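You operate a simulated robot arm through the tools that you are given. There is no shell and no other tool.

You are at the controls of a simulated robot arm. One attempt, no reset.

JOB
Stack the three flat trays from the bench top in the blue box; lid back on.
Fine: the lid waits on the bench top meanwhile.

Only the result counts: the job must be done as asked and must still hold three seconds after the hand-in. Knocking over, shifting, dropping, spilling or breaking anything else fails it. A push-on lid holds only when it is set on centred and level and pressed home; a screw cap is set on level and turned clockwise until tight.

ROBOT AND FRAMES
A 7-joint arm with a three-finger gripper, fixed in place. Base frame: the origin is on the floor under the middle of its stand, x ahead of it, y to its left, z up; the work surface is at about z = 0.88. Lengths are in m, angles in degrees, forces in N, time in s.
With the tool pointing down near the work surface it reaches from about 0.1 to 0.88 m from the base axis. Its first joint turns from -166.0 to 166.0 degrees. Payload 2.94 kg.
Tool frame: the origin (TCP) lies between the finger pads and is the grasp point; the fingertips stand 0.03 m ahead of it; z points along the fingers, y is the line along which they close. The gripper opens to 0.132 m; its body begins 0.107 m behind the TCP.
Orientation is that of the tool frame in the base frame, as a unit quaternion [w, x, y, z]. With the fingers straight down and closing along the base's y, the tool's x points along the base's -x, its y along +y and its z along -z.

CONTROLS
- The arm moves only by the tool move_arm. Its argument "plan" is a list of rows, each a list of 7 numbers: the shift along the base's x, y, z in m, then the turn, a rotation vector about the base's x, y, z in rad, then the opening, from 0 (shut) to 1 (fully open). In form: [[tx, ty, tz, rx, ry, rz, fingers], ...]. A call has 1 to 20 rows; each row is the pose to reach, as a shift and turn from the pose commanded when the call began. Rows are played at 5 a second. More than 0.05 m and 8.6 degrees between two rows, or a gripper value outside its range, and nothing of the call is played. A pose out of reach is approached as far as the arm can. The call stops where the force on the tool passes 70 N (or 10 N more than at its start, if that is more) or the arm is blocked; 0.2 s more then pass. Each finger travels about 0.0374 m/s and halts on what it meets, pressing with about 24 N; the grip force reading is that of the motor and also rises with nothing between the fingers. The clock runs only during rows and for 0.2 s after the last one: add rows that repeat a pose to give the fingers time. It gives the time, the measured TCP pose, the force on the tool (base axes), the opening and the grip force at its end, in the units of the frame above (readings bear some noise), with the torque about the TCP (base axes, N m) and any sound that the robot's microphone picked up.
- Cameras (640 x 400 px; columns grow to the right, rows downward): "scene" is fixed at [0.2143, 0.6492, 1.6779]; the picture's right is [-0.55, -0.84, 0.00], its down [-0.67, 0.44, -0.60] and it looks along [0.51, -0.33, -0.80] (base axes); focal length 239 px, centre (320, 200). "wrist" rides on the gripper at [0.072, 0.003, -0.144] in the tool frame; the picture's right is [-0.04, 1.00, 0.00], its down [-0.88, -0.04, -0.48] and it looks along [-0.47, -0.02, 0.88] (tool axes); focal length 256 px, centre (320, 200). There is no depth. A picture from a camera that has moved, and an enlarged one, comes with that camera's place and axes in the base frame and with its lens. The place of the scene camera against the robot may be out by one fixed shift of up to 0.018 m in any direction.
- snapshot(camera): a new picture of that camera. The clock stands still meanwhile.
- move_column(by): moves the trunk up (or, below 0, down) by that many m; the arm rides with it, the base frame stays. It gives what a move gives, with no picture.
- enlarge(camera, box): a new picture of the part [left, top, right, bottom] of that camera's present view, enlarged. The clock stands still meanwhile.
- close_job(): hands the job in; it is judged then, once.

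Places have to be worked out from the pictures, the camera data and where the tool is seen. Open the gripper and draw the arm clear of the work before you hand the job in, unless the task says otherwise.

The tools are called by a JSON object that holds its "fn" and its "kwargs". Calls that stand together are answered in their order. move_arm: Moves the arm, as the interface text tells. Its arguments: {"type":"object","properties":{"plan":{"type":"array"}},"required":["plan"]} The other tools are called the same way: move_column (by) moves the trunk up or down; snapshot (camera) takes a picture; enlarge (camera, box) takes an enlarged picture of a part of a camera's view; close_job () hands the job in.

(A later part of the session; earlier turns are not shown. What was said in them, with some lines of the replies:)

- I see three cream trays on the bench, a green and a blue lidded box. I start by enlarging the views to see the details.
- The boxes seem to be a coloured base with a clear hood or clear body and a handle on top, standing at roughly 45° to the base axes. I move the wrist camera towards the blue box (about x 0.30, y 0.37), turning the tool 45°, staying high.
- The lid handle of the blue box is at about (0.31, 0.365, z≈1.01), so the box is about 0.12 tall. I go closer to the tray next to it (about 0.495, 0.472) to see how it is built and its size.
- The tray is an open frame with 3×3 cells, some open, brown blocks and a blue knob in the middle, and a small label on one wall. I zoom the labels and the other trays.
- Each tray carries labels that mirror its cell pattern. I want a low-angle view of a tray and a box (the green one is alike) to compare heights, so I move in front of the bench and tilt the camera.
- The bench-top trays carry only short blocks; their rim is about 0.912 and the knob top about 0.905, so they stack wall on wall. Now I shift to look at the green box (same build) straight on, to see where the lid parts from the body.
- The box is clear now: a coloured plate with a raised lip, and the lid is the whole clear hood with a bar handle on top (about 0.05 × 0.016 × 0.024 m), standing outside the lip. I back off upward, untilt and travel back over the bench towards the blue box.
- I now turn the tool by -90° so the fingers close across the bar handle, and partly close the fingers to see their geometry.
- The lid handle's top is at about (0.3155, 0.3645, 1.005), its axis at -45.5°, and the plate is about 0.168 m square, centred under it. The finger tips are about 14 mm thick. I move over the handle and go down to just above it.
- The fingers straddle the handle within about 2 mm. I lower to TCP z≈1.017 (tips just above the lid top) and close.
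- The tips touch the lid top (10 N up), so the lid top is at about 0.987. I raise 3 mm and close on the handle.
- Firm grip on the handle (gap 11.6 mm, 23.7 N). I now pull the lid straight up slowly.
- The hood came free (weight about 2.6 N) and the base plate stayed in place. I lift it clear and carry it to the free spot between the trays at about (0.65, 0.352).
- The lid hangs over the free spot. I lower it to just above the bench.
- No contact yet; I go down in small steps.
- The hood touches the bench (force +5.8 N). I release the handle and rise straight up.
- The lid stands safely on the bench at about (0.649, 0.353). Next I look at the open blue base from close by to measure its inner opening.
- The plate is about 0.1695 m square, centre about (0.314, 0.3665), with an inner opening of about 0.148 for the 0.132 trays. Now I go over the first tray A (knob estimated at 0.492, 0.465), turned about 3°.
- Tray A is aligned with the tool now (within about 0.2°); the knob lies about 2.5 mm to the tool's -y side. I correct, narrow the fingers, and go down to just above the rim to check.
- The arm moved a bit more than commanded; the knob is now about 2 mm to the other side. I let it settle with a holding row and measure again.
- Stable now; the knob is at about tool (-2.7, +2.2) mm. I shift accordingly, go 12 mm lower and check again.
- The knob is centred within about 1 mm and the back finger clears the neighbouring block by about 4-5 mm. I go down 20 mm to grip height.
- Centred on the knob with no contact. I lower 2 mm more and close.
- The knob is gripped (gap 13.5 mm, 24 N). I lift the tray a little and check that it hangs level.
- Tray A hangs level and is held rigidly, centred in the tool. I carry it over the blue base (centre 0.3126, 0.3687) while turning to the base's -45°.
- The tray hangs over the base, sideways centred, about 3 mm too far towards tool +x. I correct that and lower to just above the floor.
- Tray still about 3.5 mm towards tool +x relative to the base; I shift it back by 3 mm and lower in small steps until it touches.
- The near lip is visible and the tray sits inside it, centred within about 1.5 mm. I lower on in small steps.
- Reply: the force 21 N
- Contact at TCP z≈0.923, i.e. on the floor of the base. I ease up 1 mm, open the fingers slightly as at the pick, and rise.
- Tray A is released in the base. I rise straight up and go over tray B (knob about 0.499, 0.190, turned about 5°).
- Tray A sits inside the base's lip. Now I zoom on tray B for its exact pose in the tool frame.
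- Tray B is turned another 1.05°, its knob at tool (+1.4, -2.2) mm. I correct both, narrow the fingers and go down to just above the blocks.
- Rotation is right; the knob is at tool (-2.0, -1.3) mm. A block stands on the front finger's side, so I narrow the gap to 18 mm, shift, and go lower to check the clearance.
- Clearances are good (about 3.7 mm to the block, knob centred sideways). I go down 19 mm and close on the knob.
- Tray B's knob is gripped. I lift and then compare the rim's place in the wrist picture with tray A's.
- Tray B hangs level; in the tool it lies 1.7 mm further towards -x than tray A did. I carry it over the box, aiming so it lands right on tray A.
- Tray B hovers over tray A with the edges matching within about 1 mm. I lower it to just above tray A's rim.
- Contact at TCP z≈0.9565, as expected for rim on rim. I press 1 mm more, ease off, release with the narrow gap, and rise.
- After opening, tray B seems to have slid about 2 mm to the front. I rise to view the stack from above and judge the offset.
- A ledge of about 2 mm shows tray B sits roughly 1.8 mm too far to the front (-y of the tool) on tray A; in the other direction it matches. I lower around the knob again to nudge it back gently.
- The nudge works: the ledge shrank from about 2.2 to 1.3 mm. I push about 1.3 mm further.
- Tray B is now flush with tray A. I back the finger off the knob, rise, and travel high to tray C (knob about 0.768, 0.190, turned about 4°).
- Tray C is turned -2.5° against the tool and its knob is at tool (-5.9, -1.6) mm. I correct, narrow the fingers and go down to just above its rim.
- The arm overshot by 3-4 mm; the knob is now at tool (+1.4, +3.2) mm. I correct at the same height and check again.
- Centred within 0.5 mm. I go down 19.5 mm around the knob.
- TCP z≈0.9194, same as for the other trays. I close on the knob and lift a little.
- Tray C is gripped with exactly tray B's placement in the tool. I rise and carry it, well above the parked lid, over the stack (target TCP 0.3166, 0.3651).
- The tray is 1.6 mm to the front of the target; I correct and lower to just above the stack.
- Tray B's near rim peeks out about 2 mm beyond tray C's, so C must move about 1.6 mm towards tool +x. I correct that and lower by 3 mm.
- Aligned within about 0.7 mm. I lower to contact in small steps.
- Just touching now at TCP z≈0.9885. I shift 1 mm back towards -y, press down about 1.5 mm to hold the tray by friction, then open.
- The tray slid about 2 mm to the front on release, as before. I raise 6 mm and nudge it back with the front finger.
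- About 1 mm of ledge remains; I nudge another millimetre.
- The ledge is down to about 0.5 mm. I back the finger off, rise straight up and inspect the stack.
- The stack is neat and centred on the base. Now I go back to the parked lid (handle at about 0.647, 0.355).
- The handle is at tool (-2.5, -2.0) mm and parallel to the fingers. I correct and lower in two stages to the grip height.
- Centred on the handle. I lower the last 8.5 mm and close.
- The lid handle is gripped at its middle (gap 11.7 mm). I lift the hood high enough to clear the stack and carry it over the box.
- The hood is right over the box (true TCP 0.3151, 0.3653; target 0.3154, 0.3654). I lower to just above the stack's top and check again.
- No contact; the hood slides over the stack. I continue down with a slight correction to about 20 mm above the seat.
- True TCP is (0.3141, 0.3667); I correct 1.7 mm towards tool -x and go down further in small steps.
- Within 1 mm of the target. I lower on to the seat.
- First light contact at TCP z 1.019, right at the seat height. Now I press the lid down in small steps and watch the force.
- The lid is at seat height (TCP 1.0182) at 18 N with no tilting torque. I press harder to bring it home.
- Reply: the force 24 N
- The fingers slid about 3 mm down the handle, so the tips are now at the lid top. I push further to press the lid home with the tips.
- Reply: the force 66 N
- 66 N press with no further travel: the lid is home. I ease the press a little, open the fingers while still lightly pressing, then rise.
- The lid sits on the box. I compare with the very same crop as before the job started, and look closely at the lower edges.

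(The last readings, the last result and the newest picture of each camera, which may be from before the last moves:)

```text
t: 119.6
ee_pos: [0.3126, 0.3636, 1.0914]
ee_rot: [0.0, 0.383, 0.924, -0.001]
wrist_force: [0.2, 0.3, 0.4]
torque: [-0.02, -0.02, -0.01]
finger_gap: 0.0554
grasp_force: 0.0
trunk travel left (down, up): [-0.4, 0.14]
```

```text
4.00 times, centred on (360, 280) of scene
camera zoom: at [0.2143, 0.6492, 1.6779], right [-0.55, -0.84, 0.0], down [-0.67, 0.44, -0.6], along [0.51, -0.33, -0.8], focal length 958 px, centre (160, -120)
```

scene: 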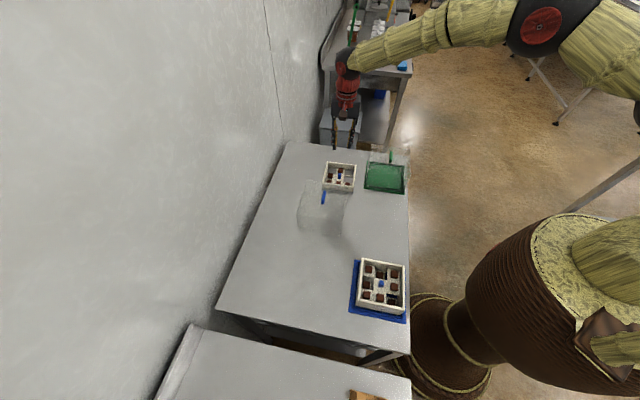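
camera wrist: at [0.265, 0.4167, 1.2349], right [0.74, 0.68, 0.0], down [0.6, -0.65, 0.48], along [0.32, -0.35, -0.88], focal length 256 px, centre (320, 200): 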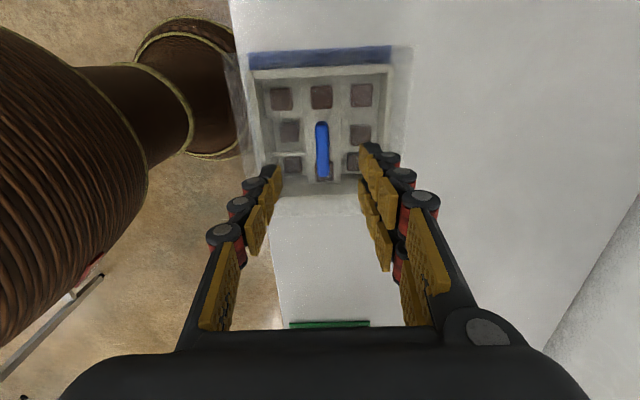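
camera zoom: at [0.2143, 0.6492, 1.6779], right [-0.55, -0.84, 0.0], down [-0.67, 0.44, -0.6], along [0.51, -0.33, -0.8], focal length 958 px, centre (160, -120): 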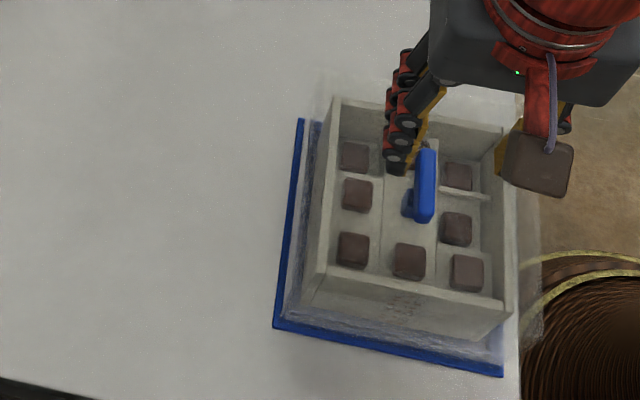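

The picture matches the original seated lid within about 1 mm and the plate has not moved. To be sure, I straddle the handle with open fingers and press once more on the lid top, which also verifies its height.

{"fn": "move_arm", "kwargs": {"plan": [[0.0016, 0.0016, -0.02, 0, 0, 0, 0.42], [0.0016, 0.0016, -0.045, 0, 0, 0, 0.42], [0.0016, 0.0016, -0.062, 0, 0, 0, 0.42], [0.0016, 0.0016, -0.07, 0, 0, 0, 0.42], [0.0016, 0.0016, -0.072, 0, 0, 0, 0.42], [0.0016, 0.0016, -0.072, 0, 0, 0, 0.42]]}}

{"fn": "enlarge", "kwargs": {"camera": "wrist", "box": [240, 100, 400, 230]}}

```text
t: 121.0
ee_pos: [0.3157, 0.3668, 1.0211]
ee_rot: [0.0, 0.383, 0.924, 0.0]
wrist_force: [0.7, -0.8, -0.2]
torque: [0.01, 0.03, -0.02]
finger_gap: 0.0554
grasp_force: 0.0
trunk travel left (down, up): [-0.4, 0.14]
```

```text
3.08 times, centred on (320, 165) of wrist
camera zoom: at [0.2684, 0.4197, 1.1648], right [0.74, 0.68, 0.0], down [0.6, -0.65, 0.48], along [0.32, -0.35, -0.88], focal length 788 px, centre (320, 308)
```

zoom: 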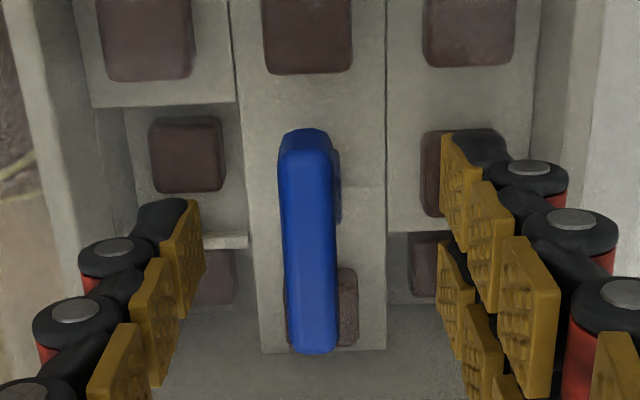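

{"fn": "move_arm", "kwargs": {"plan": [[-0.0014, -0.0014, 0, 0, 0, 0, 0.42], [-0.0014, -0.0014, -0.002, 0, 0, 0, 0.42], [-0.0014, -0.0014, -0.004, 0, 0, 0, 0.42], [-0.0014, -0.0014, -0.004, 0, 0, 0, 0.42]]}}

{"fn": "enlarge", "kwargs": {"camera": "wrist", "box": [240, 100, 400, 230]}}

```text
t: 122.0
ee_pos: [0.3134, 0.3636, 1.0182]
ee_rot: [0.0, 0.383, 0.924, 0.0]
wrist_force: [-0.1, -0.4, -0.1]
torque: [-0.02, -0.02, -0.01]
finger_gap: 0.0553
grasp_force: 0.0
trunk travel left (down, up): [-0.4, 0.14]
```

```text
3.08 times, centred on (320, 165) of wrist
camera zoom: at [0.2664, 0.4181, 1.1608], right [0.74, 0.68, 0.0], down [0.6, -0.65, 0.48], along [0.32, -0.35, -0.88], focal length 788 px, centre (320, 308)
```

zoom: 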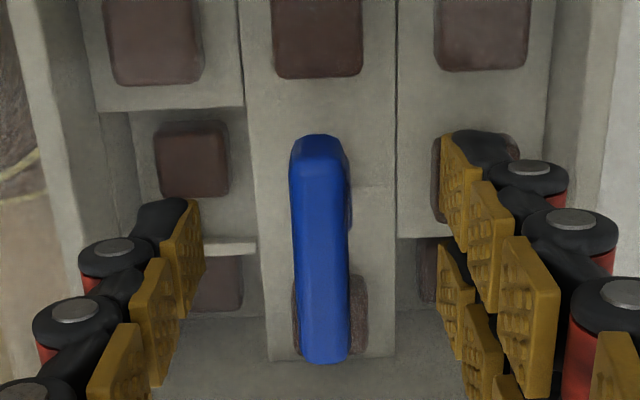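

No contact yet at TCP 1.0168 (the original lid top was touched at about 1.0165-1.017), so the lid is at least as low as originally. I press down on it.

{"fn": "move_arm", "kwargs": {"plan": [[0, 0, -0.001, 0, 0, 0, 0.42], [0, 0, -0.002, 0, 0, 0, 0.42], [0, 0, -0.003, 0, 0, 0, 0.42], [0, 0, -0.003, 0, 0, 0, 0.42]]}}

{"fn": "snapshot", "kwargs": {"camera": "wrist"}}

```text
t: 123.0
ee_pos: [0.3139, 0.3639, 1.0171]
ee_rot: [0.001, 0.382, 0.924, 0.002]
wrist_force: [-5.0, -1.0, 37.4]
torque: [-0.3, 0.38, -0.01]
finger_gap: 0.0555
grasp_force: 9.8
trunk travel left (down, up): [-0.4, 0.14]
```

```text
taken
camera wrist: at [0.266, 0.4176, 1.1601], right [0.74, 0.68, 0.0], down [0.59, -0.65, 0.48], along [0.32, -0.35, -0.88], focal length 256 px, centre (320, 200)
```

wrist: 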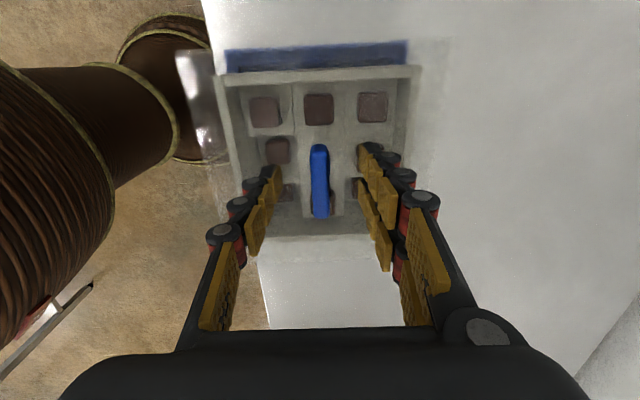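

37 N at TCP 1.0161: the lid top is at its original height, i.e. home. One slightly firmer push, then I rise.

{"fn": "move_arm", "kwargs": {"plan": [[0, 0, -0.001, 0, 0, 0, 0.42], [0, 0, -0.0017, 0, 0, 0, 0.42], [0, 0, -0.0017, 0, 0, 0, 0.42]]}}

```text
t: 123.8
ee_pos: [0.3146, 0.3639, 1.0149]
ee_rot: [0.002, 0.382, 0.924, 0.003]
wrist_force: [-2.4, 0.3, 51.5]
torque: [-0.02, 0.15, 0.02]
finger_gap: 0.0641
grasp_force: 11.0
trunk travel left (down, up): [-0.4, 0.14]
```

51 N with no further travel. I rise straight up and draw the arm clear.

{"fn": "move_arm", "kwargs": {"plan": [[0, 0, 0.002, 0, 0, 0, 0.42], [0, 0, 0.006, 0, 0, 0, 0.45], [0, 0, 0.015, 0, 0, 0, 0.45], [0, 0, 0.035, 0, 0, 0, 0.5], [0, 0, 0.07, 0, 0, 0, 0.6], [0, 0, 0.11, 0, 0, 0, 0.7], [0, 0, 0.15, 0, 0, 0, 0.8], [0, 0, 0.19, 0, 0, 0, 0.9], [0, 0, 0.23, 0, 0, 0, 1.0], [0, 0, 0.26, 0, 0, 0, 1.0], [0, 0, 0.26, 0, 0, 0, 1.0]]}}

{"fn": "snapshot", "kwargs": {"camera": "wrist"}}

{"fn": "enlarge", "kwargs": {"camera": "scene", "box": [340, 240, 420, 330]}}

```text
t: 126.2
ee_pos: [0.3156, 0.3627, 1.2766]
ee_rot: [0.0, 0.383, 0.924, 0.0]
wrist_force: [0.0, 0.3, -1.1]
torque: [0.04, -0.02, 0.0]
finger_gap: 0.132
grasp_force: 0.1
trunk travel left (down, up): [-0.4, 0.14]
```

```text
taken
camera wrist: at [0.2674, 0.4173, 1.4192], right [0.74, 0.68, 0.0], down [0.6, -0.65, 0.48], along [0.32, -0.35, -0.88], focal length 256 px, centre (320, 200)
```

wrist: 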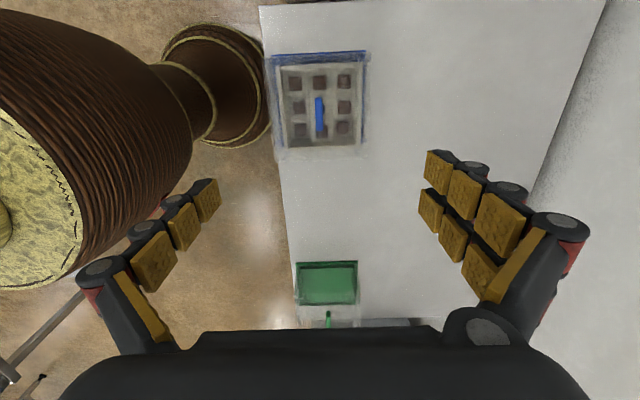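

```text
4.44 times, centred on (380, 285) of scene
camera zoom: at [0.2143, 0.6492, 1.6779], right [-0.55, -0.84, 0.0], down [-0.67, 0.44, -0.6], along [0.51, -0.33, -0.8], focal length 1064 px, centre (53, -178)
```

zoom: 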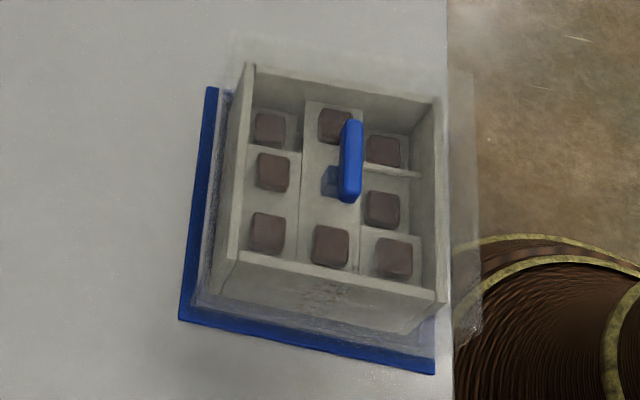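

The lid looks exactly as at the start, with the three trays stacked inside. I move the arm away from above the bench work and take a last overall look.

{"fn": "move_arm", "kwargs": {"plan": [[0.015, -0.035, 0.01, 0, 0, 0.07, 1], [0.03, -0.075, 0.02, 0, 0, 0.14, 1], [0.05, -0.115, 0.03, 0, 0, 0.21, 1], [0.07, -0.155, 0.03, 0, 0, 0.28, 1], [0.09, -0.195, 0.03, 0, 0, 0.35, 1], [0.11, -0.235, 0.03, 0, 0, 0.42, 1], [0.13, -0.275, 0.03, 0, 0, 0.49, 1], [0.15, -0.315, 0.03, 0, 0, 0.56, 1], [0.16, -0.35, 0.03, 0, 0, 0.63, 1], [0.16, -0.36, 0.03, 0, 0, 0.7, 1], [0.16, -0.36, 0.03, 0, 0, 0.7, 1]]}}

{"fn": "snapshot", "kwargs": {"camera": "scene"}}

{"fn": "enlarge", "kwargs": {"camera": "scene", "box": [280, 230, 440, 330]}}

{"fn": "enlarge", "kwargs": {"camera": "scene", "box": [280, 140, 440, 240]}}

```text
t: 128.6
ee_pos: [0.4754, 0.0046, 1.3035]
ee_rot: [-0.001, 0.042, 0.999, 0.0]
wrist_force: [-0.3, -0.7, -0.1]
torque: [0.01, -0.01, 0.02]
finger_gap: 0.1318
grasp_force: 0.0
trunk travel left (down, up): [-0.4, 0.14]
```

```text
taken
```

scene: 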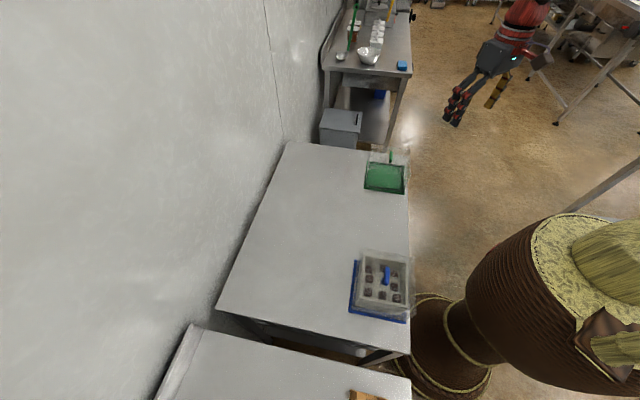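

```text
4.00 times, centred on (360, 280) of scene
camera zoom: at [0.2143, 0.6492, 1.6779], right [-0.55, -0.84, 0.0], down [-0.67, 0.44, -0.6], along [0.51, -0.33, -0.8], focal length 958 px, centre (160, -120)
```

zoom: 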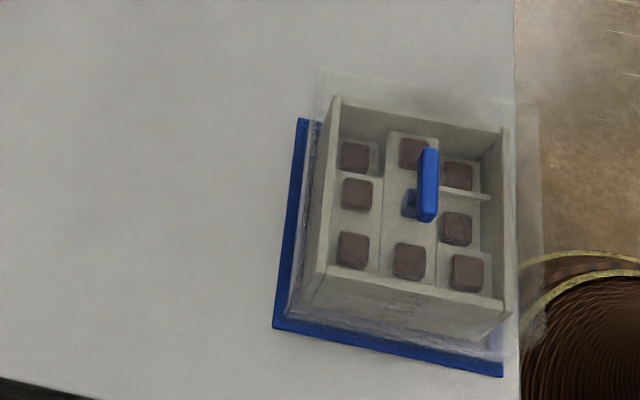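

```text
4.00 times, centred on (360, 190) of scene
camera zoom: at [0.2143, 0.6492, 1.6779], right [-0.55, -0.84, 0.0], down [-0.67, 0.44, -0.6], along [0.51, -0.33, -0.8], focal length 958 px, centre (160, 240)
```

zoom: 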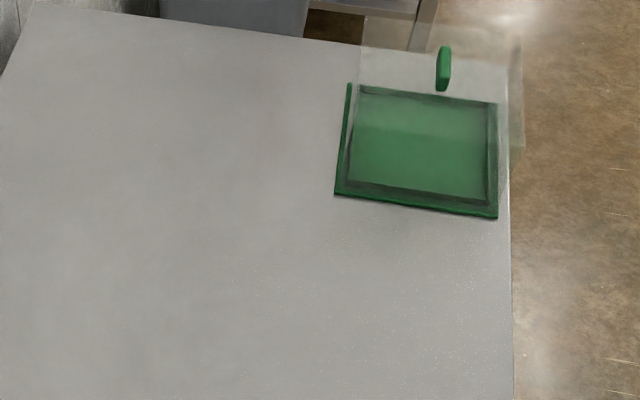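

The bench top is clear, the three trays are stacked in the blue box, and its lid is at its original height and place. The green box is untouched and the arm is open and clear, so I hand the job in.

{"fn": "close_job", "kwargs": {}}

```text
The job is handed in.
```

I stacked the three flat trays from the bench top in the blue box and put its lid back on. The job is handed in; I have not seen the verdict.

- **Stack:** The trays sit rim on rim inside the base's raised edge, aligned to about 1 mm. The second and third slid about 2 mm as I let go, so I nudged them back before going on.
- **Lid:** I pressed it down twice, with up to 66 N. Its top is back at the height I measured before taking it off, and it is centred to about 1–2 mm. I did not take a low side view, so I judged it level from the touch readings and the overhead pictures.
- **Everything else:** In the last pictures the green box is unchanged and the bench top is otherwise empty. The gripper is open and the arm is clear.
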